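You operate a simulated robot arm through the tools that you are given. There is no shell and no other tool. Be economical: measure what you need, move in short steps, check, and stop when the job is done.

Carry out the task below with a simulated two-armed robot. There is one attempt and no reset: what you move stays moved.

## Task
Pick up the grease tube from the far edge of the trailer bed with one hand, pass it to the other hand and put it on the top of the post shelf by the office.

It is judged by the outcome, as a careful person would: the job done as asked, and still so three seconds after it is handed in. It fails if anything else is knocked over, pushed out of place, dropped, spilled or broken.

## Robot
Two 7-joint arms with three-finger grippers on one trunk, on a base that drives. Base frame: it is fixed to the floor where the robot stands at the start and does not move with it; the origin is under the middle of the robot, x ahead of it, y to its left, z up; the surface under the hand at the start is at about z = 0.7. Lengths are in m, angles in degrees, forces in N, time in s.
The left shoulder is at the start at [0.094, 0.126, 1.063], the right one opposite. With the tool pointing down near the work surface each hand reaches from about 0.42 to 0.86 m from the robot's upright axis, wherever it stands, measured 20 degrees to its own side. Places, roughly: top of the post shelf by the office (15x26 cm) [-0.12, 1.38, 0.98]. Payload 2.94 kg a hand.
The TCP of each hand is the grasp point between the finger pads, 0.03 m short of the fingertips. In the tool frame z runs along the fingers and y along their closing line. Largest opening 0.128 m; the body of the gripper starts 0.093 m behind the TCP.
Orientation is told as [roll, pitch, yaw] about the base's x, y, z axes, in that order, counted from this pose: with the fingers straight down and closing along the base's y, the tool's x points along the base's -x, its y along +y and its z along -z.

## Interface
- The arms move only by the tool arm_command. It takes "left_plan", "right_plan" or both (then of equal length, played together; a hand with none holds still); each is text: rows parted by semicolons, each of 7 numbers parted by spaces: the shift along the tool's x, y, z in m, then the turn, a rotation vector about the tool's x, y, z in degrees, then the closure, from 0 (fully open) to 1 (shut). In form: x y z wx wy wz grip; .... A call has 1 to 10 rows; each row shifts and turns the commanded pose from where the row before left it, along the tool's axes as they then stand. A row lasts 0.2 s, in which the tool goes at most 0.05 m and 8.6 degrees; a call with a longer step from one row to the next is refused whole, and so is a gripper value outside its range. A pose out of reach is approached as far as the arm can. The call stops where the force on the tool passes 40 N (or 10 N more than at its start, if that is more) or the arm is blocked; 0.2 s more then pass. Each finger halts on what it meets, pressing with about 39 N; the grip force reading is that of the motor and also rises with nothing between the fingers. The clock runs only during rows and for 0.2 s after the last one: add rows that do not move to give the fingers time. It gives the time, the measured TCP pose, the force on the tool (base axes), the opening and the grip force at its end, in the units of the frame above (readings bear some noise), with the torque about the TCP (base axes, N m) and any sound that the robot's microphone picked up.
- Cameras (640 x 400 px; columns grow to the right, rows downward): "scene" is now at [0.2182, 0.0306, 1.2089]; the picture's right is [0.35, -0.94, 0.00], its down [-0.64, -0.24, -0.73] and it looks along [0.68, 0.26, -0.68] (base axes); focal length 255 px, centre (320, 200). "left" rides on the left gripper at [0.069, 0.015, -0.12] in its tool frame; the picture's right is [-0.21, 0.98, 0.00], its down [-0.82, -0.18, -0.54] and it looks along [-0.53, -0.12, 0.84] (tool axes); focal length 251 px, centre (320, 200). "right" rides on the right gripper at [0.069, -0.015, -0.12] in its tool frame; the picture's right is [0.22, 0.98, 0.00], its down [-0.82, 0.18, -0.54] and it looks along [-0.53, 0.12, 0.84] (tool axes); focal length 251 px, centre (320, 200). There is no depth. A picture from a camera that has moved, and an enlarged one, comes with that camera's place and axes in the base frame and with its lens.
- snapshot(camera): a new picture of that camera. The clock stands still meanwhile.
- lift_body(by): slides the trunk up (or, below 0, down) by that many m; the arms and the scene camera ride with it, the base frame stays. It gives what a move gives, with no picture.
- roll_base(legs): drives the robot by 1 to 6 legs, each [ahead, left, turn to the left] in m, m and degrees, along the robot's own axes; the way and the turn of a leg run together, so that a leg with both is an arc; at most 1.5 m and 180 degrees a leg. The arms and the cameras ride along, it lands a little off, and it stops where it bumps. It gives what a move gives.
- turn_head(pan, tilt): turns the head with the scene camera to pan (to the left, within 80 degrees either way) and tilt (down, from -29 to 69), counted from straight ahead of the robot. It gives what a move gives.
- enlarge(camera, box): a new picture of the part [left, top, right, bottom] of that camera's present view, enlarged. The clock stands still meanwhile.
- finish_job(): hands the job in; it is judged then, once.

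Work in short steps. Places have to be worked out from the pictures, the camera data and where the tool is seen: move nearer, look again, correct. Check each grasp and each placing, and mend what went wrong. You have 120 turns and 108 pictures in all, those below and enlarged ones among them. Open the grippers and draw the arms clear of the work before you hand the job in, unless the task says otherwise; then end with one line.

The tools are called after "Call:" as a command line: name --argument value ..., lists and objects as JSON in quotes. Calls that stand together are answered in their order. arm_command: Moves the arms, as the interface text tells. Its arguments: {"type":"object","properties":{"left_plan":{"type":"string"},"right_plan":{"type":"string"}},"required":[]} The other tools are called the same way: lift_body (by) slides the trunk up or down; roll_base (legs) drives the base; turn_head (pan, tilt) turns the head that bears the scene camera; snapshot (camera) takes a picture; enlarge (camera, box) takes an enlarged picture of a part of a camera's view; finish_job () hands the job in.

At the start:

```text
clock: 0.0
left_ee_pos: [0.5731, 0.3578, 0.9495]
left_tool_rot: [-0.1, 0.0, 0.0]
left_ft_force: [-0.5, 0.4, -0.3]
left_moment: [-0.01, -0.02, 0.0]
left_opening: 0.128
left_gripper_force: 0.1
right_ee_pos: [0.6186, -0.0526, 0.9662]
right_tool_rot: [0.0, 0.1, -0.1]
right_ft_force: [-0.2, 0.1, 0.2]
right_moment: [-0.02, 0.01, -0.02]
right_opening: 0.1282
right_gripper_force: 0.0
trunk travel left (down, up): [-0.275, 0.272]
robot x, y, heading: [-0.0015, 0.0008, -0.1]
head pan, tilt: [23.7, 44.1]
```

scene: 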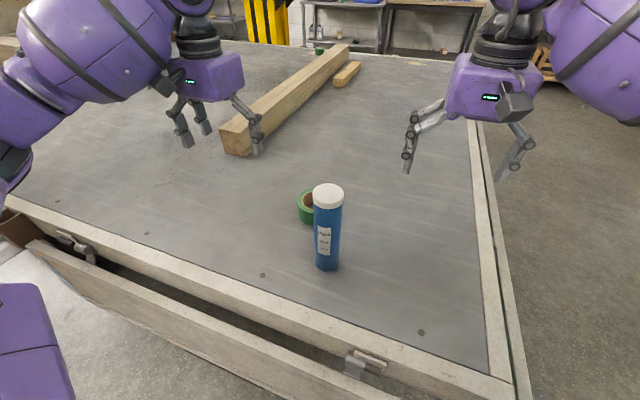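
right: 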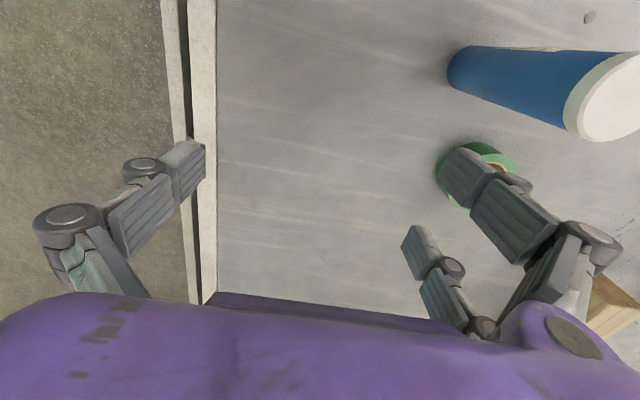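
left: 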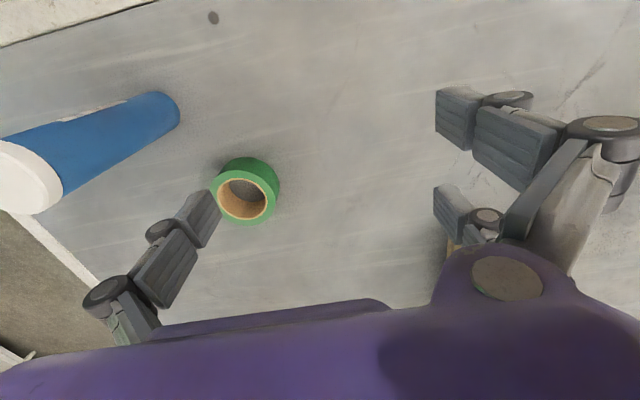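

The near blue cylinder and green tape are in the middle/near; something green is at the far edge near (320,50). I look closer at both.

Call:
enlarge --camera "scene" --box '[240, 20, 480, 170]'

Call:
enlarge --camera "scene" --box '[270, 170, 390, 290]'

Call:
turn_head --pan 0 --tilt 20

Call:
snapshot --camera "scene"

Call:
turn_head --pan 70 --tilt 20

Call:
snapshot --camera "scene"

```text
2.67 times, centred on (360, 95) of scene
camera zoom: at [0.2182, 0.0306, 1.2089], right [0.35, -0.94, 0.0], down [-0.64, -0.24, -0.73], along [0.68, 0.26, -0.68], focal length 681 px, centre (213, 480)
```

zoom: 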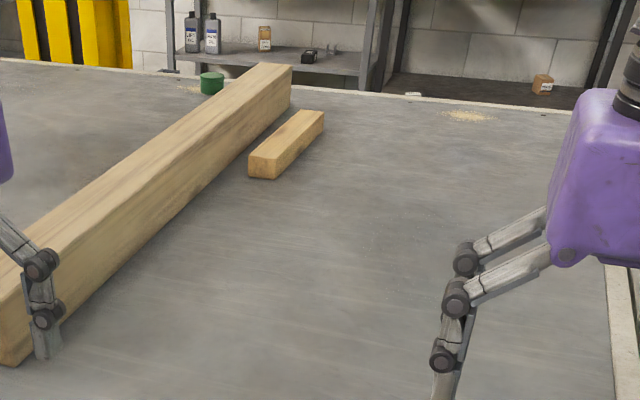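

```text
3.33 times, centred on (330, 230) of scene
camera zoom: at [0.2182, 0.0306, 1.2089], right [0.35, -0.94, 0.0], down [-0.64, -0.24, -0.73], along [0.68, 0.26, -0.68], focal length 852 px, centre (287, 100)
```

zoom: 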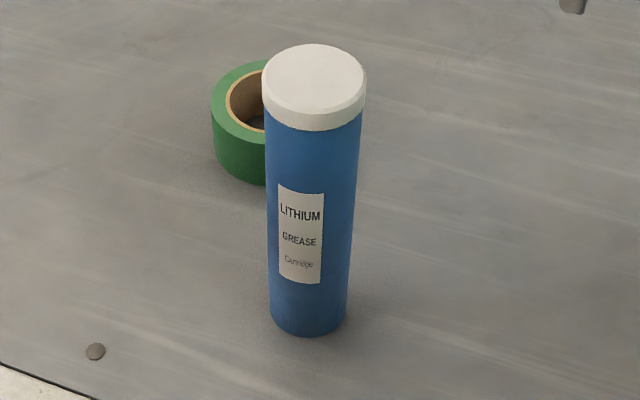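

```text
clock: 0.9
left_ee_pos: [0.5729, 0.3594, 0.951]
left_tool_rot: [0.0, 0.0, 0.1]
left_ft_force: [0.6, 0.8, -0.7]
left_moment: [0.0, -0.01, -0.01]
left_opening: 0.128
left_gripper_force: 0.0
right_ee_pos: [0.6184, -0.0528, 0.9661]
right_tool_rot: [0.0, 0.0, 0.0]
right_ft_force: [-0.2, 0.2, -0.2]
right_moment: [0.0, 0.0, 0.04]
right_opening: 0.1281
right_gripper_force: 0.0
trunk travel left (down, up): [-0.275, 0.272]
robot x, y, heading: [0.0017, -0.001, -0.0]
head pan, tilt: [0.0, 20.0]
```

```text
102 pictures are left
camera scene: at [0.2338, 0.0014, 1.2446], right [0.0, -1.0, 0.0], down [-0.34, 0.0, -0.94], along [0.94, 0.0, -0.34], focal length 255 px, centre (320, 200)
```

scene: 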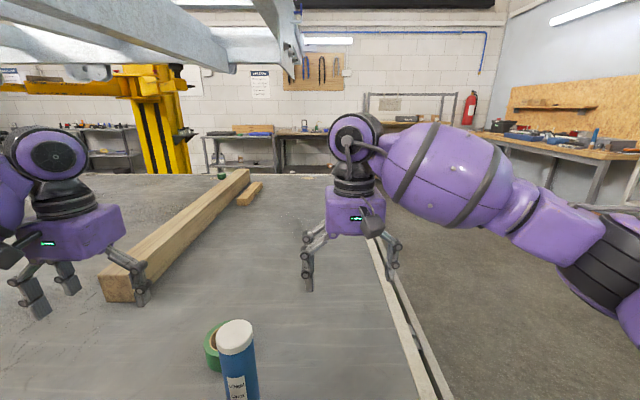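

```text
clock: 2.3
left_ee_pos: [0.5733, 0.3598, 0.95]
left_tool_rot: [0.0, 0.0, 0.0]
left_ft_force: [0.2, 0.5, 0.4]
left_moment: [0.03, 0.0, 0.0]
left_opening: 0.128
left_gripper_force: 0.1
right_ee_pos: [0.6186, -0.0529, 0.9653]
right_tool_rot: [0.1, 0.0, -0.2]
right_ft_force: [0.2, -0.8, 0.7]
right_moment: [0.0, -0.02, -0.01]
right_opening: 0.1278
right_gripper_force: 0.1
trunk travel left (down, up): [-0.275, 0.272]
robot x, y, heading: [0.0002, 0.0036, -0.2]
head pan, tilt: [70.0, 20.0]
```

```text
101 pictures are left
camera scene: at [0.1726, 0.0888, 1.2446], right [0.94, -0.34, 0.0], down [-0.12, -0.32, -0.94], along [0.32, 0.88, -0.34], focal length 255 px, centre (320, 200)
```

scene: 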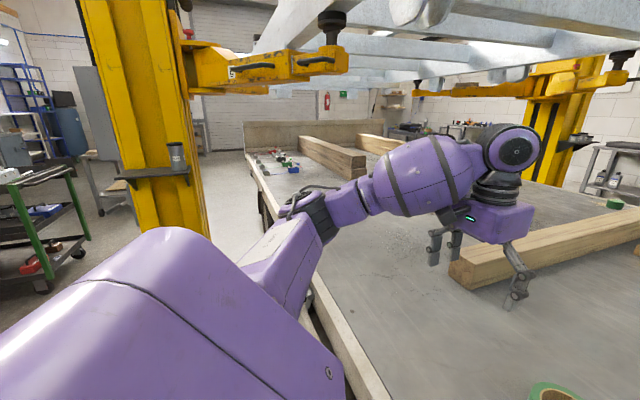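

The blue "Lithium grease cartridge" is the evident tube; the post shelf at about (155,172) already bears a dark can. I check details, including small things farther left on the bed.

Call:
enlarge --camera "scene" --box '[80, 110, 240, 210]'

Call:
enlarge --camera "scene" --box '[230, 110, 390, 210]'

Call:
enlarge --camera "scene" --box '[540, 100, 640, 220]'

```text
4.00 times, centred on (160, 160) of scene
camera zoom: at [0.1726, 0.0888, 1.2446], right [0.94, -0.34, 0.0], down [-0.12, -0.32, -0.94], along [0.32, 0.88, -0.34], focal length 1022 px, centre (960, 360)
```

zoom: 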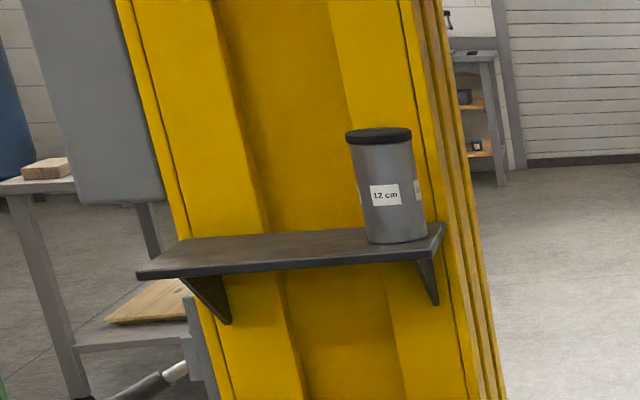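

```text
4.00 times, centred on (310, 160) of scene
camera zoom: at [0.1726, 0.0888, 1.2446], right [0.94, -0.34, 0.0], down [-0.12, -0.32, -0.94], along [0.32, 0.88, -0.34], focal length 1022 px, centre (360, 360)
```

zoom: 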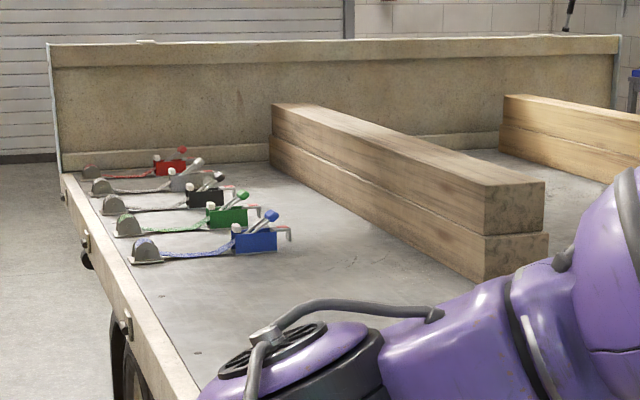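

```text
3.33 times, centred on (590, 160) of scene
camera zoom: at [0.1726, 0.0888, 1.2446], right [0.94, -0.34, 0.0], down [-0.12, -0.32, -0.94], along [0.32, 0.88, -0.34], focal length 852 px, centre (-580, 333)
```

zoom: 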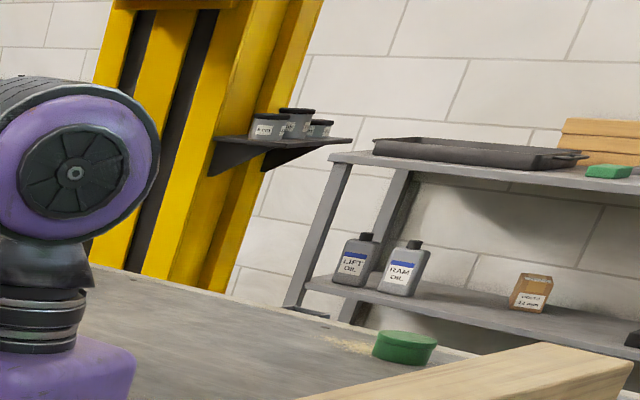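

The near tube is at about (0.53, 0.13). To be sure which object is meant, I raise the trunk and look at the green thing on the far edge and behind the timber.

Call:
lift_body --by 0.2

Call:
turn_head --pan 23 --tilt 20

Call:
enlarge --camera "scene" --box '[270, 150, 370, 220]'

Call:
snapshot --camera "scene"

```text
clock: 4.5
left_ee_pos: [0.5725, 0.3556, 1.1438]
left_tool_rot: [0.1, 0.7, -0.2]
left_ft_force: [-0.6, -0.7, 0.1]
left_moment: [0.04, 0.01, -0.01]
left_opening: 0.128
left_gripper_force: 0.0
right_ee_pos: [0.6182, -0.056, 1.1629]
right_tool_rot: [0.1, 0.2, -0.1]
right_ft_force: [0.1, -0.4, 0.1]
right_moment: [-0.01, -0.01, 0.04]
right_opening: 0.1279
right_gripper_force: 0.0
trunk travel left (down, up): [-0.475, 0.072]
robot x, y, heading: [-0.0007, 0.0039, 0.0]
head pan, tilt: [70.0, 20.0]
```

```text
clock: 5.6
left_ee_pos: [0.5713, 0.3555, 1.1434]
left_tool_rot: [0.1, 0.8, -0.2]
left_ft_force: [-0.3, 0.4, 0.0]
left_moment: [-0.07, -0.01, -0.02]
left_opening: 0.128
left_gripper_force: 0.0
right_ee_pos: [0.619, -0.055, 1.165]
right_tool_rot: [0.2, 0.1, -0.1]
right_ft_force: [-0.6, -0.9, -0.4]
right_moment: [0.02, -0.04, 0.02]
right_opening: 0.128
right_gripper_force: 0.0
trunk travel left (down, up): [-0.475, 0.072]
robot x, y, heading: [0.001, 0.0011, 0.1]
head pan, tilt: [23.0, 20.0]
```

```text
5.71 times, centred on (320, 185) of scene
camera zoom: at [0.1603, 0.035, 1.4544], right [0.39, -0.92, 0.0], down [-0.31, -0.13, -0.94], along [0.86, 0.37, -0.34], focal length 1460 px, centre (320, 286)
```

zoom: 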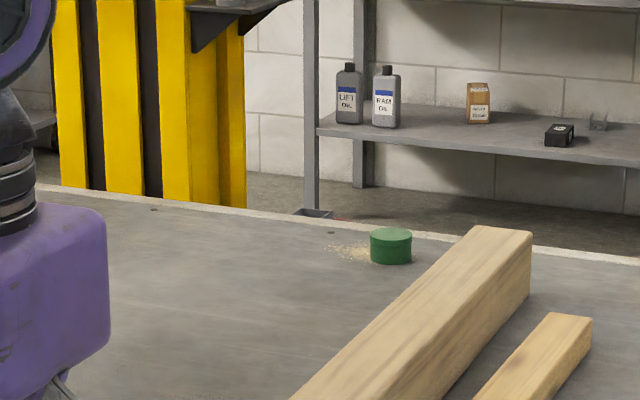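

```text
96 pictures are left
camera scene: at [0.1603, 0.035, 1.4544], right [0.39, -0.92, 0.0], down [-0.31, -0.13, -0.94], along [0.86, 0.37, -0.34], focal length 255 px, centre (320, 200)
```

scene: 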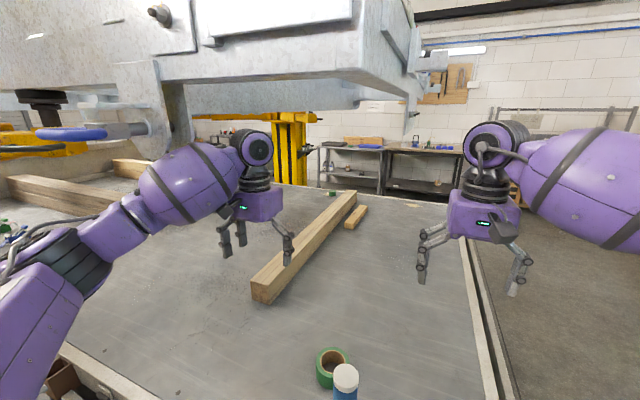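

The green thing is a round tin, so the labelled blue tube standing at about (0.53, 0.134), z 0.70–0.92, Ø0.05 is the one. I lower the trunk back and start turning the right hand: yaw 70° with fingers still down.

Call:
lift_body --by -0.2

Call:
arm_command --right_plan "0 0 0 0 0 -7.8 0; 0 0 0 0 0 -7.8 0; 0 0 0 0 0 -7.8 0; 0 0 0 0 0 -7.8 0; 0 0 0 0 0 -7.8 0; 0 0 0 0 0 -7.8 0; 0 0 0 0 0 -7.8 0; 0 0 0 0 0 -7.8 0; 0 0 0 0 0 -7.6 0"

Call:
turn_head --pan 15 --tilt 45

Call:
snapshot --camera "scene"

```text
clock: 7.8
left_ee_pos: [0.5733, 0.3594, 0.9505]
left_tool_rot: [0.0, -0.1, 0.1]
left_ft_force: [-0.4, 0.5, -0.2]
left_moment: [0.03, 0.02, 0.01]
left_opening: 0.128
left_gripper_force: 0.0
right_ee_pos: [0.6181, -0.0526, 0.9661]
right_tool_rot: [-0.1, 0.0, -0.1]
right_ft_force: [-0.2, -0.3, -0.1]
right_moment: [0.02, -0.03, 0.02]
right_opening: 0.1279
right_gripper_force: 0.0
trunk travel left (down, up): [-0.275, 0.272]
robot x, y, heading: [-0.0021, 0.0034, -0.2]
head pan, tilt: [23.0, 20.0]
```

```text
clock: 9.8
left_ee_pos: [0.573, 0.3605, 0.9496]
left_tool_rot: [0.0, 0.0, 0.1]
left_ft_force: [0.0, -0.2, 0.5]
left_moment: [0.03, 0.04, -0.02]
left_opening: 0.1281
left_gripper_force: 0.0
right_ee_pos: [0.6181, -0.0523, 0.9658]
right_tool_rot: [0.0, 0.0, 58.5]
right_ft_force: [0.3, 0.3, 0.8]
right_moment: [0.01, -0.02, -0.02]
right_opening: 0.128
right_gripper_force: 0.1
right hand out of reach, approached as far as the arm can: row 8, 9
trunk travel left (down, up): [-0.275, 0.272]
robot x, y, heading: [-0.001, 0.0041, 0.0]
head pan, tilt: [23.0, 20.0]
```

```text
clock: 10.7
left_ee_pos: [0.5734, 0.3593, 0.9499]
left_tool_rot: [0.0, 0.0, 0.1]
left_ft_force: [-0.1, -0.5, 0.5]
left_moment: [-0.02, -0.01, -0.01]
left_opening: 0.1282
left_gripper_force: 0.0
right_ee_pos: [0.6178, -0.0521, 0.9662]
right_tool_rot: [0.0, -0.1, 58.5]
right_ft_force: [0.0, 0.0, -0.5]
right_moment: [0.02, -0.01, -0.01]
right_opening: 0.1283
right_gripper_force: 0.1
trunk travel left (down, up): [-0.275, 0.272]
robot x, y, heading: [-0.0041, -0.0023, 0.2]
head pan, tilt: [15.0, 45.0]
```

```text
95 pictures are left
camera scene: at [0.2192, 0.0224, 1.206], right [0.26, -0.97, 0.0], down [-0.68, -0.18, -0.71], along [0.68, 0.18, -0.71], focal length 255 px, centre (320, 200)
```

scene: 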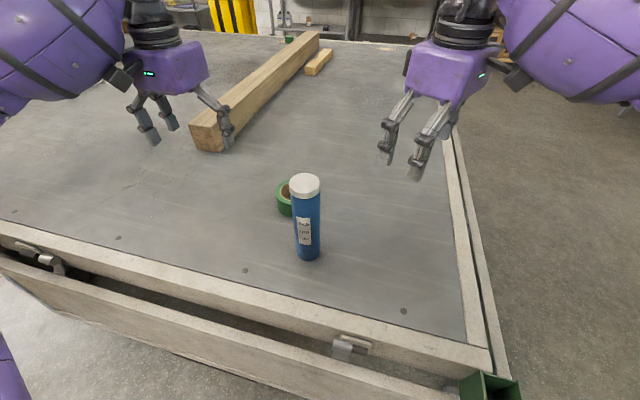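

Yaw reached 58.5° (wrist limit). Now I pitch the fingers up toward horizontal about the tool's y, pointing left-ahead.

Call:
arm_command --right_plan "0 0 0 0 -8.2 0 0; 0 0 0 0 -8.2 0 0; 0 0 0 0 -8.2 0 0; 0 0 0 0 -8.2 0 0; 0 0 0 0 -8.2 0 0; 0 0 0 0 -8.2 0 0; 0 0 0 0 -8.2 0 0; 0 0 0 0 -8.2 0 0; 0 0 0 0 -8.2 0 0; 0 0 0 0 -8.2 0 0"

Call:
snapshot --camera "scene"

```text
clock: 12.9
left_ee_pos: [0.5729, 0.3582, 0.9495]
left_tool_rot: [0.1, -0.1, 0.0]
left_ft_force: [0.4, 0.1, -0.4]
left_moment: [0.03, -0.01, 0.0]
left_opening: 0.1281
left_gripper_force: 0.0
right_ee_pos: [0.6185, -0.0654, 0.9719]
right_tool_rot: [-1.3, -71.9, 57.4]
right_ft_force: [-0.3, 0.3, -0.7]
right_moment: [0.0, 0.05, 0.01]
right_opening: 0.1281
right_gripper_force: 0.1
right hand out of reach, approached as far as the arm can: row 5, 7
trunk travel left (down, up): [-0.275, 0.272]
robot x, y, heading: [0.0025, 0.0054, 0.1]
head pan, tilt: [15.0, 45.0]
```

```text
94 pictures are left
camera scene: at [0.2193, 0.0216, 1.206], right [0.26, -0.97, 0.0], down [-0.68, -0.18, -0.71], along [0.68, 0.18, -0.71], focal length 255 px, centre (320, 200)
```

scene: 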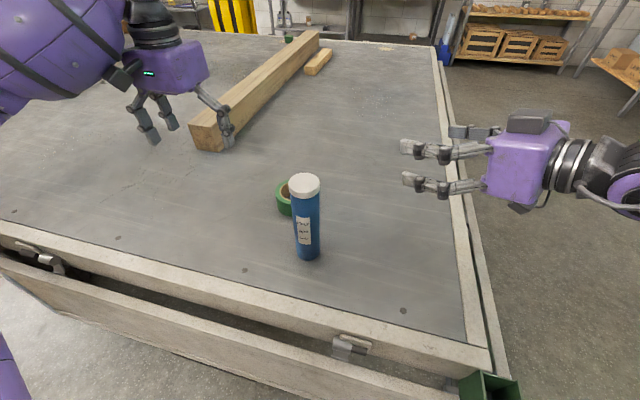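

The hand is near-horizontal (72° of 90°). I check the right camera's view to know the actual mounting and then finish pitch while moving toward pregrasp.

Call:
snapshot --camera "right"

```text
93 pictures are left
camera right: at [0.5557, -0.187, 0.9436], right [-0.85, 0.49, -0.21], down [-0.3, -0.11, 0.95], along [0.44, 0.86, 0.24], focal length 251 px, centre (320, 200)
```

right: 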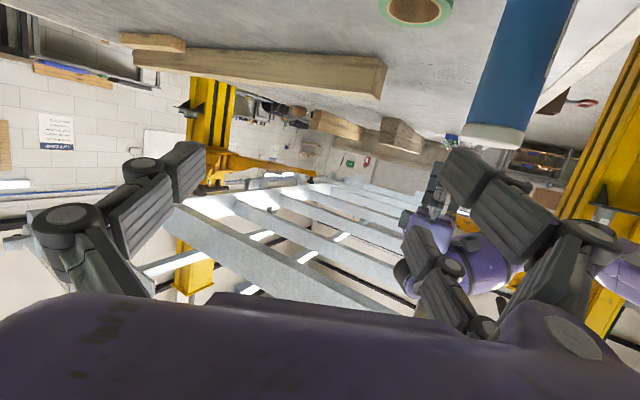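

Camera is below, upside-down, as computed. I finish the pitch and move to a pregrasp 0.13 m short of the tube along the tool axis, at z≈0.79.

Call:
arm_command --right_plan "0 0 0 0 -8.5 0 0; 0 0 0 0 -8.5 0 0; 0.03 0.03 0 0 0 0 0; 0.03 0.03 0 0 0 0 0; 0.03 0.03 0 0 0 0 0; 0.03 0.03 0 0 0 0 0; 0.03 0.03 0 0 0 0 0; 0.02 0.03 0 0 0 0 0"

Call:
snapshot --camera "scene"

Call:
snapshot --camera "right"

```text
clock: 14.7
left_ee_pos: [0.573, 0.3606, 0.949]
left_tool_rot: [0.0, 0.0, 0.0]
left_ft_force: [-0.7, -0.4, 0.4]
left_moment: [-0.02, 0.02, 0.0]
left_opening: 0.1277
left_gripper_force: 0.1
right_ee_pos: [0.4679, 0.0333, 0.8015]
right_tool_rot: [-23.9, -88.9, 79.9]
right_ft_force: [0.3, 0.4, 0.8]
right_moment: [0.0, 0.02, 0.0]
right_opening: 0.128
right_gripper_force: 0.0
trunk travel left (down, up): [-0.275, 0.272]
robot x, y, heading: [0.0002, -0.001, 0.0]
head pan, tilt: [15.0, 45.0]
```

```text
92 pictures are left
camera scene: at [0.2188, 0.0225, 1.2061], right [0.26, -0.97, 0.0], down [-0.68, -0.18, -0.71], along [0.68, 0.18, -0.71], focal length 255 px, centre (320, 200)
```

scene: 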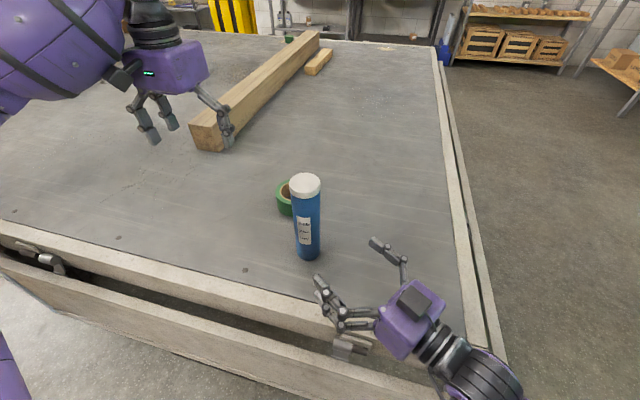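

```text
91 pictures are left
camera right: at [0.4129, -0.0752, 0.736], right [-0.81, 0.54, -0.22], down [-0.45, -0.33, 0.83], along [0.37, 0.77, 0.51], focal length 251 px, centre (320, 200)
```

right: 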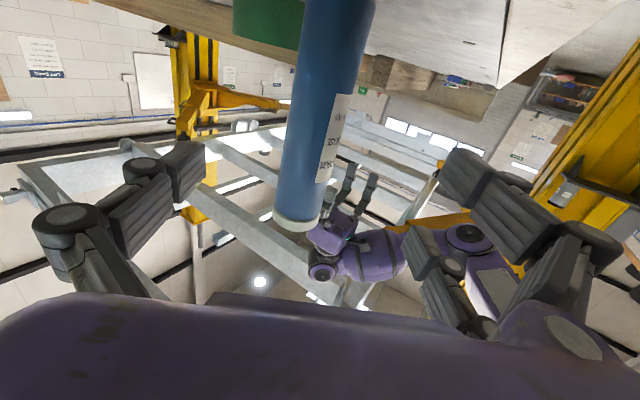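

Both cameras put the tube at about (0.533, 0.134), well aligned with the tool (lateral offset ~2 mm) and 0.12 m ahead. I advance at present height.

Call:
arm_command --right_plan "0 0 0.03 0 0 0 0; 0 0.001 0.03 0 0 0 0; 0 0 0.03 0 0 0 0; 0 0 0.025 0 0 0 0; 0 0 0 0 0 0 0"

Call:
snapshot --camera "scene"

Call:
snapshot --camera "right"

```text
clock: 15.9
left_ee_pos: [0.5722, 0.3593, 0.9499]
left_tool_rot: [0.0, 0.0, 0.0]
left_ft_force: [0.3, 0.1, 0.1]
left_moment: [-0.02, -0.02, -0.03]
left_opening: 0.128
left_gripper_force: 0.1
right_ee_pos: [0.5321, 0.1269, 0.8003]
right_tool_rot: [-20.5, -88.9, 76.6]
right_ft_force: [0.8, 0.2, 0.1]
right_moment: [0.0, -0.02, -0.01]
right_opening: 0.1279
right_gripper_force: 0.0
trunk travel left (down, up): [-0.275, 0.272]
robot x, y, heading: [0.0004, 0.0002, 0.1]
head pan, tilt: [15.0, 45.0]
```

```text
90 pictures are left
camera scene: at [0.219, 0.0221, 1.206], right [0.26, -0.97, 0.0], down [-0.68, -0.18, -0.71], along [0.68, 0.18, -0.71], focal length 255 px, centre (320, 200)
```

scene: 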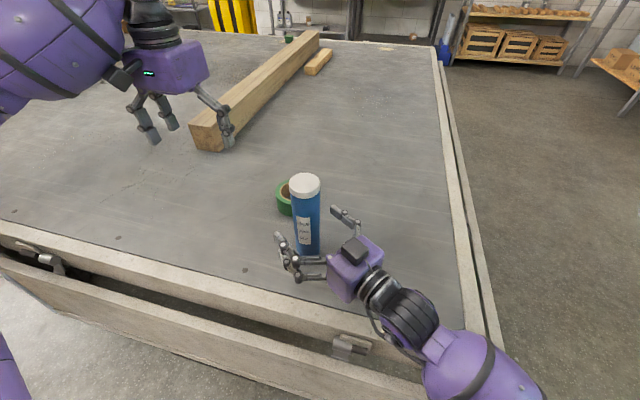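

```text
89 pictures are left
camera right: at [0.4777, 0.0178, 0.7342], right [-0.81, 0.54, -0.22], down [-0.45, -0.33, 0.83], along [0.38, 0.77, 0.51], focal length 251 px, centre (320, 200)
```

right: 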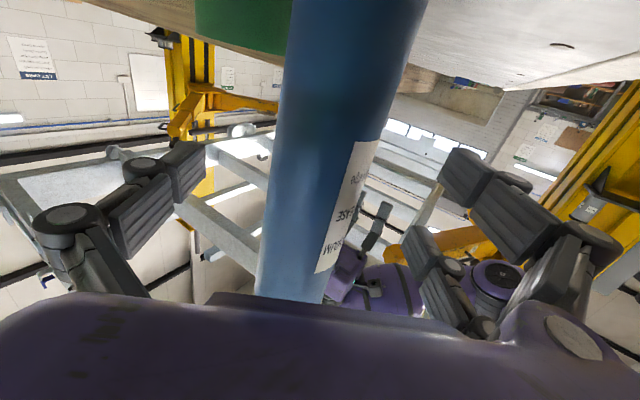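

The tube stands between the fingers. I close the right hand, waiting a few rows.

Call:
arm_command --right_plan "0 0 0.006 0 0 0 0.3; 0 0 0 0 0 0 0.5; 0 0 0 0 0 0 1; 0 0 0 0 0 0 1; 0 0 0 0 0 0 1"

Call:
snapshot --camera "right"

```text
clock: 17.1
left_ee_pos: [0.5726, 0.3594, 0.9504]
left_tool_rot: [0.0, 0.0, 0.0]
left_ft_force: [-0.6, -0.6, -0.2]
left_moment: [0.0, 0.01, 0.0]
left_opening: 0.1279
left_gripper_force: 0.1
right_ee_pos: [0.5347, 0.133, 0.7989]
right_tool_rot: [-22.2, -88.9, 78.3]
right_ft_force: [2.6, -0.3, 1.7]
right_moment: [-0.12, -0.18, -0.01]
right_opening: 0.0519
right_gripper_force: 38.9
trunk travel left (down, up): [-0.275, 0.272]
robot x, y, heading: [0.0005, -0.0027, -0.1]
head pan, tilt: [15.0, 45.0]
```

```text
88 pictures are left
camera right: at [0.4807, 0.023, 0.7334], right [-0.81, 0.54, -0.22], down [-0.45, -0.33, 0.83], along [0.38, 0.77, 0.51], focal length 251 px, centre (320, 200)
```

right: 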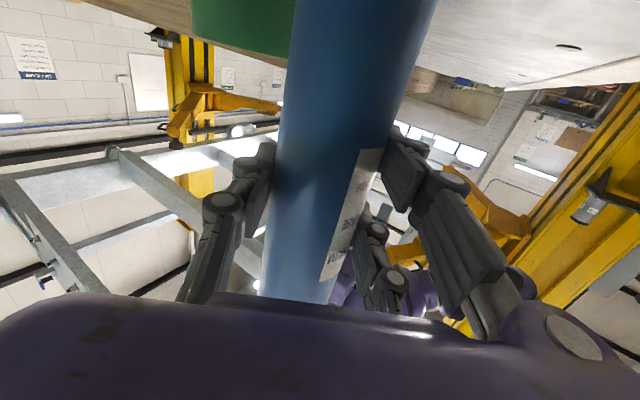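

Firm grip at 0.052 m opening. I lift 6 cm and simultaneously raise the left hand clear for the handover.

Call:
arm_command --right_plan "-0.02 0 0 0 0 0 1; -0.02 0 0 0 0 0 1; -0.02 0 0 0 0 0 1; 0 0 0 0 0 0 1" --left_plan "0 0 -0.04 0 0 0 0; 0 0 -0.04 0 0 0 0; 0 0 -0.03 0 0 0 0; 0 0 0 0 0 0 0"

Call:
snapshot --camera "scene"

Call:
snapshot --camera "left"

```text
clock: 18.1
left_ee_pos: [0.5729, 0.3603, 1.0598]
left_tool_rot: [0.1, 0.1, 0.1]
left_ft_force: [0.2, 0.9, 0.2]
left_moment: [0.0, 0.02, 0.01]
left_opening: 0.1278
left_gripper_force: 0.2
right_ee_pos: [0.5375, 0.1346, 0.8578]
right_tool_rot: [-16.9, -88.8, 73.0]
right_ft_force: [0.2, 0.2, -3.8]
right_moment: [-0.01, -0.01, 0.02]
right_opening: 0.0517
right_gripper_force: 38.7
trunk travel left (down, up): [-0.275, 0.272]
robot x, y, heading: [0.0005, 0.0023, 0.1]
head pan, tilt: [15.0, 45.0]
```

```text
87 pictures are left
camera scene: at [0.2198, 0.0226, 1.2058], right [0.26, -0.97, 0.0], down [-0.68, -0.18, -0.71], along [0.68, 0.18, -0.71], focal length 255 px, centre (320, 200)
```

scene: 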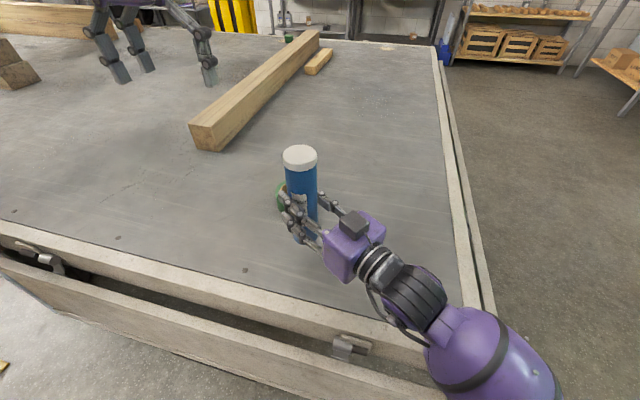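

```text
86 pictures are left
camera left: at [0.5049, 0.3749, 1.1797], right [0.21, 0.98, 0.0], down [0.82, -0.18, 0.54], along [0.53, -0.12, -0.84], focal length 251 px, centre (320, 200)
```

left: 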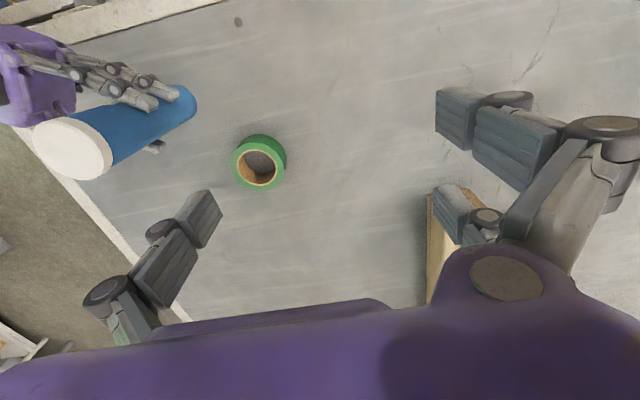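

Tube held (≈0.4 kg), top at z≈0.97, axis ≈(0.537,0.138). I move the left hand above it at z 1.06.

Call:
arm_command --left_plan "0.006 -0.037 0 0 0 0 0; 0.006 -0.037 0 0 0 0 0; 0.006 -0.037 0 0 0 0 0; 0.006 -0.037 0 0 0 0 0; 0.006 -0.037 0 0 0 0 0; 0.006 -0.037 0 0 0 0 0; 0 0 0 0 0 0 0"

Call:
snapshot --camera "scene"

Call:
snapshot --camera "left"

```text
clock: 19.7
left_ee_pos: [0.5384, 0.1383, 1.0594]
left_tool_rot: [0.0, -0.1, 0.0]
left_ft_force: [0.2, 0.1, -0.3]
left_moment: [-0.01, 0.0, -0.01]
left_opening: 0.1279
left_gripper_force: 0.0
right_ee_pos: [0.538, 0.1357, 0.8575]
right_tool_rot: [-19.7, -88.8, 75.8]
right_ft_force: [0.1, 0.5, -4.8]
right_moment: [-0.05, 0.03, 0.01]
right_opening: 0.0519
right_gripper_force: 39.0
trunk travel left (down, up): [-0.275, 0.272]
robot x, y, heading: [-0.0004, 0.0026, -0.0]
head pan, tilt: [15.0, 45.0]
```

```text
85 pictures are left
camera scene: at [0.2193, 0.023, 1.2059], right [0.26, -0.97, 0.0], down [-0.68, -0.18, -0.71], along [0.68, 0.18, -0.71], focal length 255 px, centre (320, 200)
```

scene: 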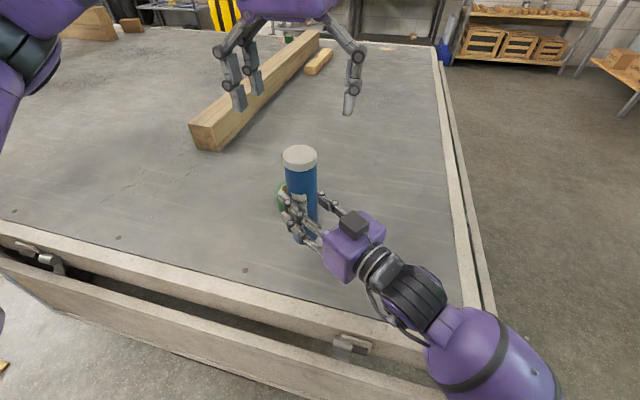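

```text
84 pictures are left
camera left: at [0.4699, 0.1537, 1.1795], right [0.21, 0.98, 0.0], down [0.82, -0.18, 0.54], along [0.53, -0.12, -0.84], focal length 251 px, centre (320, 200)
```

left: 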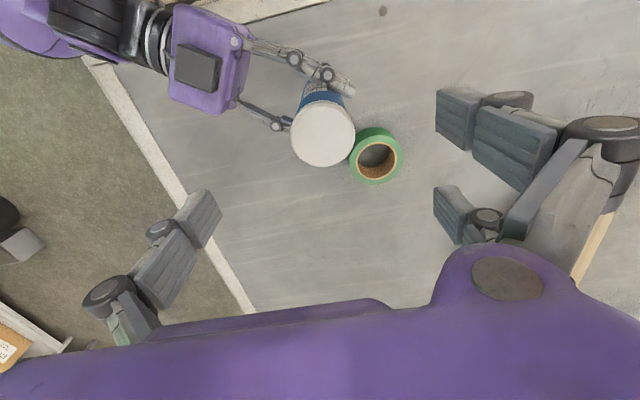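

The cap is at (0.539, 0.140), directly under the left TCP. I descend 0.14 m with fingers open.

Call:
arm_command --left_plan "0 0 0.035 0 0 0 0; 0 0 0.035 0 0 0 0; 0 0 0.035 0 0 0 0; 0 0 0.033 0 0 0 0; 0 0 0 0 0 0 0"

Call:
snapshot --camera "scene"

Call:
snapshot --camera "left"

```text
clock: 20.9
left_ee_pos: [0.5367, 0.1392, 0.9222]
left_tool_rot: [0.0, 0.0, 0.0]
left_ft_force: [-0.2, 0.1, -0.1]
left_moment: [0.0, 0.0, 0.0]
left_opening: 0.1279
left_gripper_force: 0.1
right_ee_pos: [0.5379, 0.1366, 0.8589]
right_tool_rot: [-19.5, -88.8, 75.7]
right_ft_force: [-0.3, 0.5, -4.2]
right_moment: [-0.03, -0.03, -0.01]
right_opening: 0.052
right_gripper_force: 39.1
trunk travel left (down, up): [-0.275, 0.272]
robot x, y, heading: [-0.0028, -0.0044, 0.2]
head pan, tilt: [15.0, 45.0]
```

```text
83 pictures are left
camera scene: at [0.2193, 0.0223, 1.206], right [0.26, -0.97, 0.0], down [-0.68, -0.18, -0.71], along [0.68, 0.18, -0.71], focal length 255 px, centre (320, 200)
```

scene: 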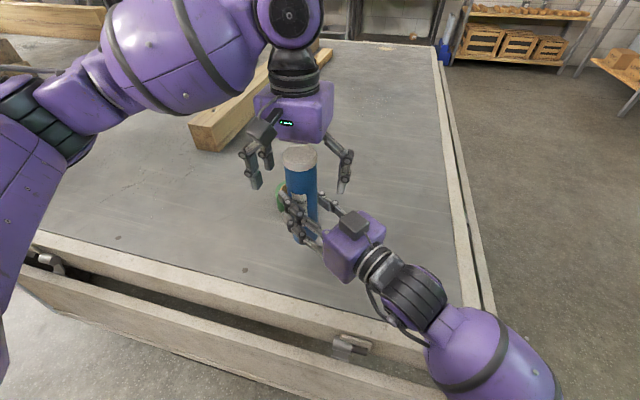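

```text
82 pictures are left
camera left: at [0.468, 0.154, 1.0413], right [0.21, 0.98, 0.0], down [0.82, -0.18, 0.54], along [0.53, -0.12, -0.84], focal length 251 px, centre (320, 200)
```

left: 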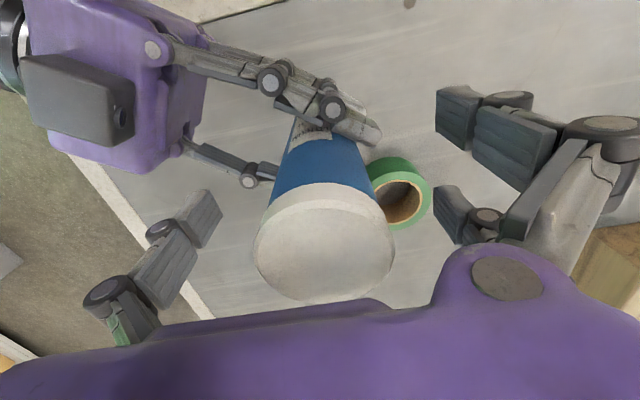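

The tube's top is between the left fingers, body below the cap level with the pads. I close the left hand.

Call:
arm_command --left_plan "0 0 0 0 0 0 0.3; 0 0 0 0 0 0 0.5; 0 0 0 0 0 0 1; 0 0 0 0 0 0 1; 0 0 0 0 0 0 1"

Call:
snapshot --camera "left"

Call:
enlarge --camera "scene" --box '[220, 90, 400, 270]'

```text
clock: 22.1
left_ee_pos: [0.5372, 0.1381, 0.9224]
left_tool_rot: [-0.3, -0.2, 0.0]
left_ft_force: [-1.8, -8.9, 13.1]
left_moment: [-0.28, 0.45, -0.13]
left_opening: 0.049
left_gripper_force: 39.2
right_ee_pos: [0.5379, 0.1358, 0.857]
right_tool_rot: [-14.6, -88.7, 70.8]
right_ft_force: [1.4, 7.8, -16.4]
right_moment: [-0.37, -0.32, 0.11]
right_opening: 0.052
right_gripper_force: 38.7
trunk travel left (down, up): [-0.275, 0.272]
robot x, y, heading: [-0.0015, 0.0004, -0.1]
head pan, tilt: [15.0, 45.0]
```

```text
81 pictures are left
camera left: at [0.4681, 0.1536, 1.0421], right [0.22, 0.98, 0.0], down [0.82, -0.18, 0.54], along [0.53, -0.12, -0.84], focal length 251 px, centre (320, 200)
```

left: 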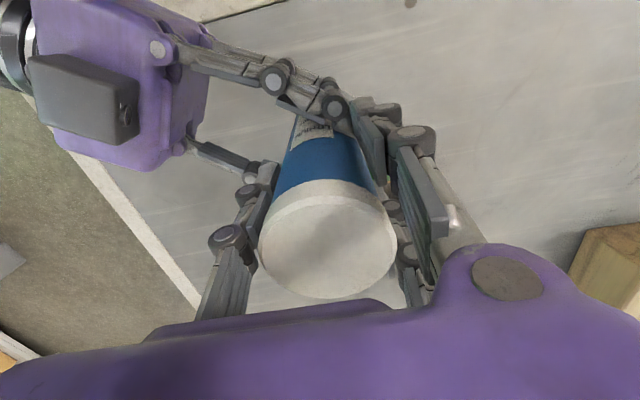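

```text
2.22 times, centred on (310, 180) of scene
camera zoom: at [0.2195, 0.0224, 1.2059], right [0.26, -0.97, 0.0], down [-0.68, -0.18, -0.71], along [0.68, 0.18, -0.71], focal length 568 px, centre (342, 244)
```

zoom: 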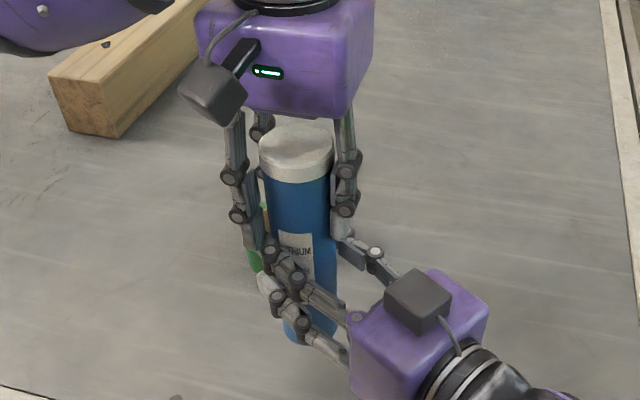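

Both hands grip the tube (left 0.049 opening, 39 N), with a mild 13–16 N internal load. I open the right hand, holding left.

Call:
arm_command --right_plan "0 0 0 0 0 0 0.5; 0 0 0 0 0 0 0.3; 0 0 0 0 0 0 0; 0 0 0 0 0 0 0" --left_plan "0 0 0 0 0 0 1; 0 0 0 0 0 0 1; 0 0 0 0 0 0 1; 0 0 0 0 0 0 1"

Call:
enlarge --camera "scene" --box '[220, 90, 400, 270]'

```text
clock: 23.1
left_ee_pos: [0.5381, 0.1387, 0.923]
left_tool_rot: [0.1, -0.1, 0.2]
left_ft_force: [-9.4, -2.4, 13.0]
left_moment: [0.42, 0.95, 0.4]
left_opening: 0.0496
left_gripper_force: 38.8
right_ee_pos: [0.5376, 0.1355, 0.8566]
right_tool_rot: [-17.4, -88.7, 73.4]
right_ft_force: [9.7, 3.5, -17.8]
right_moment: [-0.64, -0.28, -0.41]
right_opening: 0.1201
right_gripper_force: 0.1
trunk travel left (down, up): [-0.275, 0.272]
robot x, y, heading: [-0.0019, 0.0044, 0.1]
head pan, tilt: [15.0, 45.0]
```

```text
2.22 times, centred on (310, 180) of scene
camera zoom: at [0.2195, 0.0225, 1.2059], right [0.26, -0.97, 0.0], down [-0.68, -0.18, -0.71], along [0.68, 0.18, -0.71], focal length 568 px, centre (342, 244)
```

zoom: 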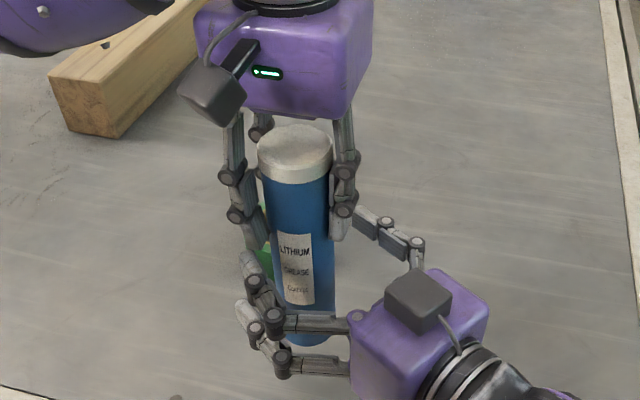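

The tube is in the left hand; the right fingers lightly touch the left ones from below. I drop the right hand 2 cm to break contact, then withdraw it along its axis.

Call:
arm_command --right_plan "0.01 0 0 0 0 0 0; 0.01 0 0 0 0 0 0; 0.005 0 0 0 0 0 0; 0 0 0 0 0 0 0"

Call:
enlarge --camera "scene" --box '[220, 90, 400, 270]'

```text
clock: 24.1
left_ee_pos: [0.5367, 0.1385, 0.9219]
left_tool_rot: [0.0, 0.0, 0.0]
left_ft_force: [0.3, -0.3, 0.7]
left_moment: [-0.02, 0.03, -0.04]
left_opening: 0.0484
left_gripper_force: 38.9
right_ee_pos: [0.5339, 0.1346, 0.8335]
right_tool_rot: [-20.8, -88.9, 77.0]
right_ft_force: [0.0, -0.2, 0.4]
right_moment: [0.0, 0.03, 0.0]
right_opening: 0.1278
right_gripper_force: 0.0
trunk travel left (down, up): [-0.275, 0.272]
robot x, y, heading: [-0.0019, 0.0005, 0.2]
head pan, tilt: [15.0, 45.0]
```

```text
2.22 times, centred on (310, 180) of scene
camera zoom: at [0.2195, 0.0224, 1.2059], right [0.26, -0.97, 0.0], down [-0.68, -0.18, -0.71], along [0.68, 0.18, -0.71], focal length 568 px, centre (342, 244)
```

zoom: 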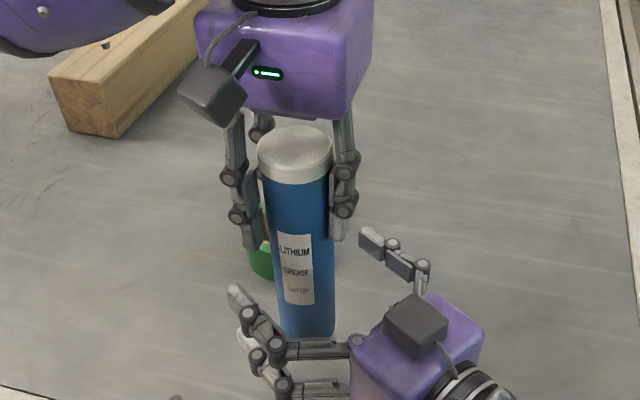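

Contact is gone and the tube hangs in the left hand. I withdraw the right hand backward along its axis.

Call:
arm_command --right_plan "0 0 -0.03 0 0 0 0; 0 0 -0.03 0 0 0 0; 0 0 -0.03 0 0 0 0; 0 0 -0.03 0 0 0 0"

Call:
arm_command --left_plan "0 0 -0.02 0 0 0 1; 0 0 -0.02 0 0 0 1; 0 0 0 0 0 0 1"

Call:
snapshot --camera "scene"

Call:
snapshot --camera "right"

```text
clock: 25.1
left_ee_pos: [0.5365, 0.1386, 0.922]
left_tool_rot: [0.0, 0.0, 0.0]
left_ft_force: [1.0, -0.5, -0.7]
left_moment: [0.01, 0.02, 0.01]
left_opening: 0.0483
left_gripper_force: 39.4
right_ee_pos: [0.4663, 0.0346, 0.8357]
right_tool_rot: [-21.0, -88.9, 77.2]
right_ft_force: [0.3, 0.3, 0.7]
right_moment: [0.01, 0.0, -0.03]
right_opening: 0.1282
right_gripper_force: 0.0
trunk travel left (down, up): [-0.275, 0.272]
robot x, y, heading: [-0.0004, -0.0009, -0.1]
head pan, tilt: [15.0, 45.0]
```

```text
clock: 25.9
left_ee_pos: [0.5377, 0.1365, 0.9626]
left_tool_rot: [0.0, 0.0, 0.0]
left_ft_force: [-1.0, -0.9, -4.5]
left_moment: [-0.02, 0.02, -0.04]
left_opening: 0.0484
left_gripper_force: 39.2
right_ee_pos: [0.4678, 0.0364, 0.8338]
right_tool_rot: [-19.6, -88.9, 75.7]
right_ft_force: [0.0, 0.4, -0.5]
right_moment: [0.03, 0.02, -0.02]
right_opening: 0.1278
right_gripper_force: 0.1
trunk travel left (down, up): [-0.275, 0.272]
robot x, y, heading: [0.0005, 0.0, 0.0]
head pan, tilt: [15.0, 45.0]
```

```text
77 pictures are left
camera scene: at [0.2195, 0.0224, 1.2059], right [0.26, -0.97, 0.0], down [-0.68, -0.18, -0.71], along [0.68, 0.18, -0.71], focal length 255 px, centre (320, 200)
```

scene: 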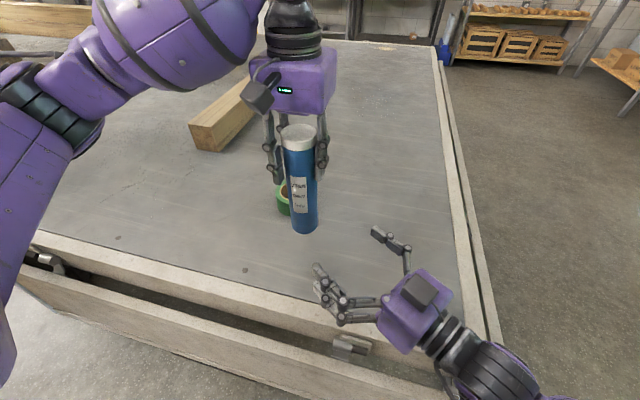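

```text
76 pictures are left
camera right: at [0.4131, -0.0737, 0.7687], right [-0.81, 0.54, -0.22], down [-0.45, -0.33, 0.83], along [0.38, 0.77, 0.51], focal length 251 px, centre (320, 200)
```

right: 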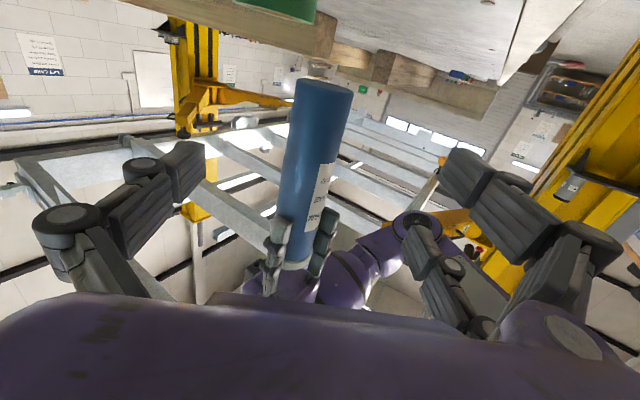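

The tube (≈0.45 kg) hangs freely in the left hand, bottom ≈0.16 m below the TCP. Before driving I look at the post shelf region and overhead obstacles on the left.

Call:
turn_head --pan 80 --tilt -5

Call:
snapshot --camera "scene"

Call:
turn_head --pan 80 --tilt 50

Call:
snapshot --camera "scene"

```text
clock: 27.2
left_ee_pos: [0.5375, 0.136, 0.9631]
left_tool_rot: [0.0, 0.0, -0.1]
left_ft_force: [-0.6, 0.6, -4.2]
left_moment: [-0.01, -0.01, 0.02]
left_opening: 0.0482
left_gripper_force: 39.2
right_ee_pos: [0.4684, 0.0355, 0.8336]
right_tool_rot: [-19.6, -88.9, 75.7]
right_ft_force: [-0.3, -0.2, 0.5]
right_moment: [-0.02, -0.01, 0.0]
right_opening: 0.1281
right_gripper_force: 0.0
trunk travel left (down, up): [-0.275, 0.272]
robot x, y, heading: [0.0011, 0.0023, -0.1]
head pan, tilt: [80.0, -5.0]
```

```text
75 pictures are left
camera scene: at [0.1562, 0.0875, 1.2846], right [0.98, -0.17, 0.0], down [0.01, 0.09, -1.0], along [0.17, 0.98, 0.09], focal length 255 px, centre (320, 200)
```

scene: 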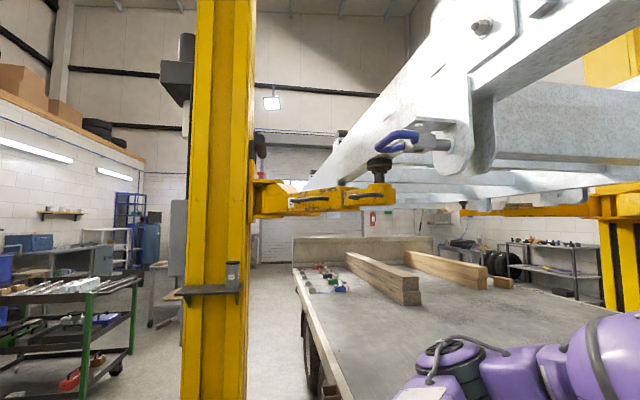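

```text
clock: 28.5
left_ee_pos: [0.5383, 0.1372, 0.962]
left_tool_rot: [-0.1, 0.0, 0.0]
left_ft_force: [0.1, -0.8, -4.1]
left_moment: [0.0, 0.0, -0.01]
left_opening: 0.0482
left_gripper_force: 39.4
right_ee_pos: [0.468, 0.0357, 0.835]
right_tool_rot: [-19.6, -88.9, 75.9]
right_ft_force: [-0.5, -0.2, 0.1]
right_moment: [0.01, -0.03, -0.05]
right_opening: 0.1278
right_gripper_force: 0.0
trunk travel left (down, up): [-0.275, 0.272]
robot x, y, heading: [-0.0011, 0.0026, 0.1]
head pan, tilt: [80.0, 50.0]
```

```text
74 pictures are left
camera scene: at [0.1543, 0.0773, 1.1991], right [0.98, -0.17, 0.0], down [-0.13, -0.75, -0.64], along [0.11, 0.63, -0.77], focal length 255 px, centre (320, 200)
```

scene: 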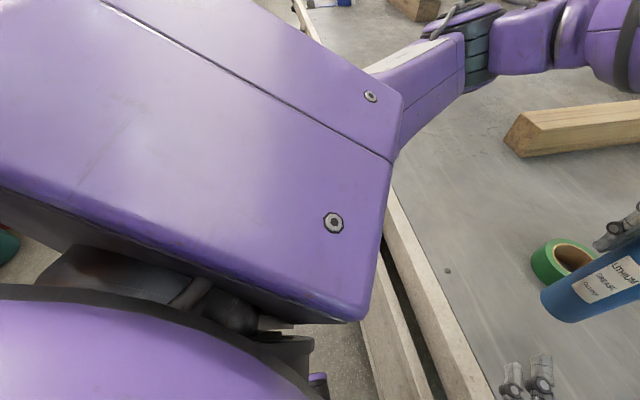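

Path along the bed on the left is open; shelf front faces −y, the swing arm lies right of it (x>0.05). I back off 0.1 m and turn 90° left to face the shelf, holding the tube.

Call:
roll_base --legs '[[-0.1, 0, 0], [0, 0, 45], [0, 0, 45]]'

Call:
turn_head --pan 0 --tilt 25

Call:
snapshot --camera "scene"

```text
clock: 33.7
left_ee_pos: [-0.2223, 0.5412, 0.9613]
left_tool_rot: [-0.1, 0.1, 88.3]
left_ft_force: [0.1, -0.1, -4.6]
left_moment: [0.02, -0.04, -0.01]
left_opening: 0.0479
left_gripper_force: 38.9
right_ee_pos: [-0.1231, 0.4693, 0.8343]
right_tool_rot: [-19.6, -88.9, 163.9]
right_ft_force: [-0.2, -0.3, -0.4]
right_moment: [0.0, 0.01, 0.04]
right_opening: 0.1281
right_gripper_force: 0.1
trunk travel left (down, up): [-0.275, 0.272]
robot x, y, heading: [-0.1052, 0.0021, 87.9]
head pan, tilt: [80.0, 50.0]
```

```text
clock: 35.2
left_ee_pos: [-0.2225, 0.5417, 0.9628]
left_tool_rot: [-0.1, 0.0, 88.2]
left_ft_force: [1.3, 0.1, -4.7]
left_moment: [-0.02, -0.02, -0.01]
left_opening: 0.0479
left_gripper_force: 38.5
right_ee_pos: [-0.1223, 0.4684, 0.8347]
right_tool_rot: [-19.6, -88.9, 163.8]
right_ft_force: [0.4, -1.1, 0.0]
right_moment: [0.02, 0.0, -0.05]
right_opening: 0.1278
right_gripper_force: 0.1
trunk travel left (down, up): [-0.275, 0.272]
robot x, y, heading: [-0.1034, -0.0012, 88.0]
head pan, tilt: [0.0, 25.0]
```

```text
73 pictures are left
camera scene: at [-0.0966, 0.2361, 1.2365], right [1.0, -0.03, 0.0], down [-0.01, -0.42, -0.91], along [0.03, 0.91, -0.42], focal length 255 px, centre (320, 200)
```

scene: 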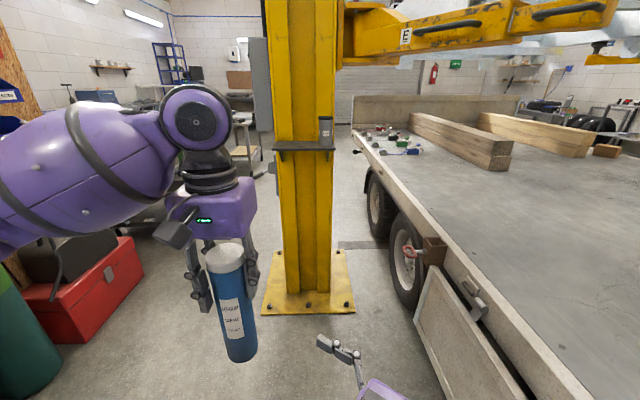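

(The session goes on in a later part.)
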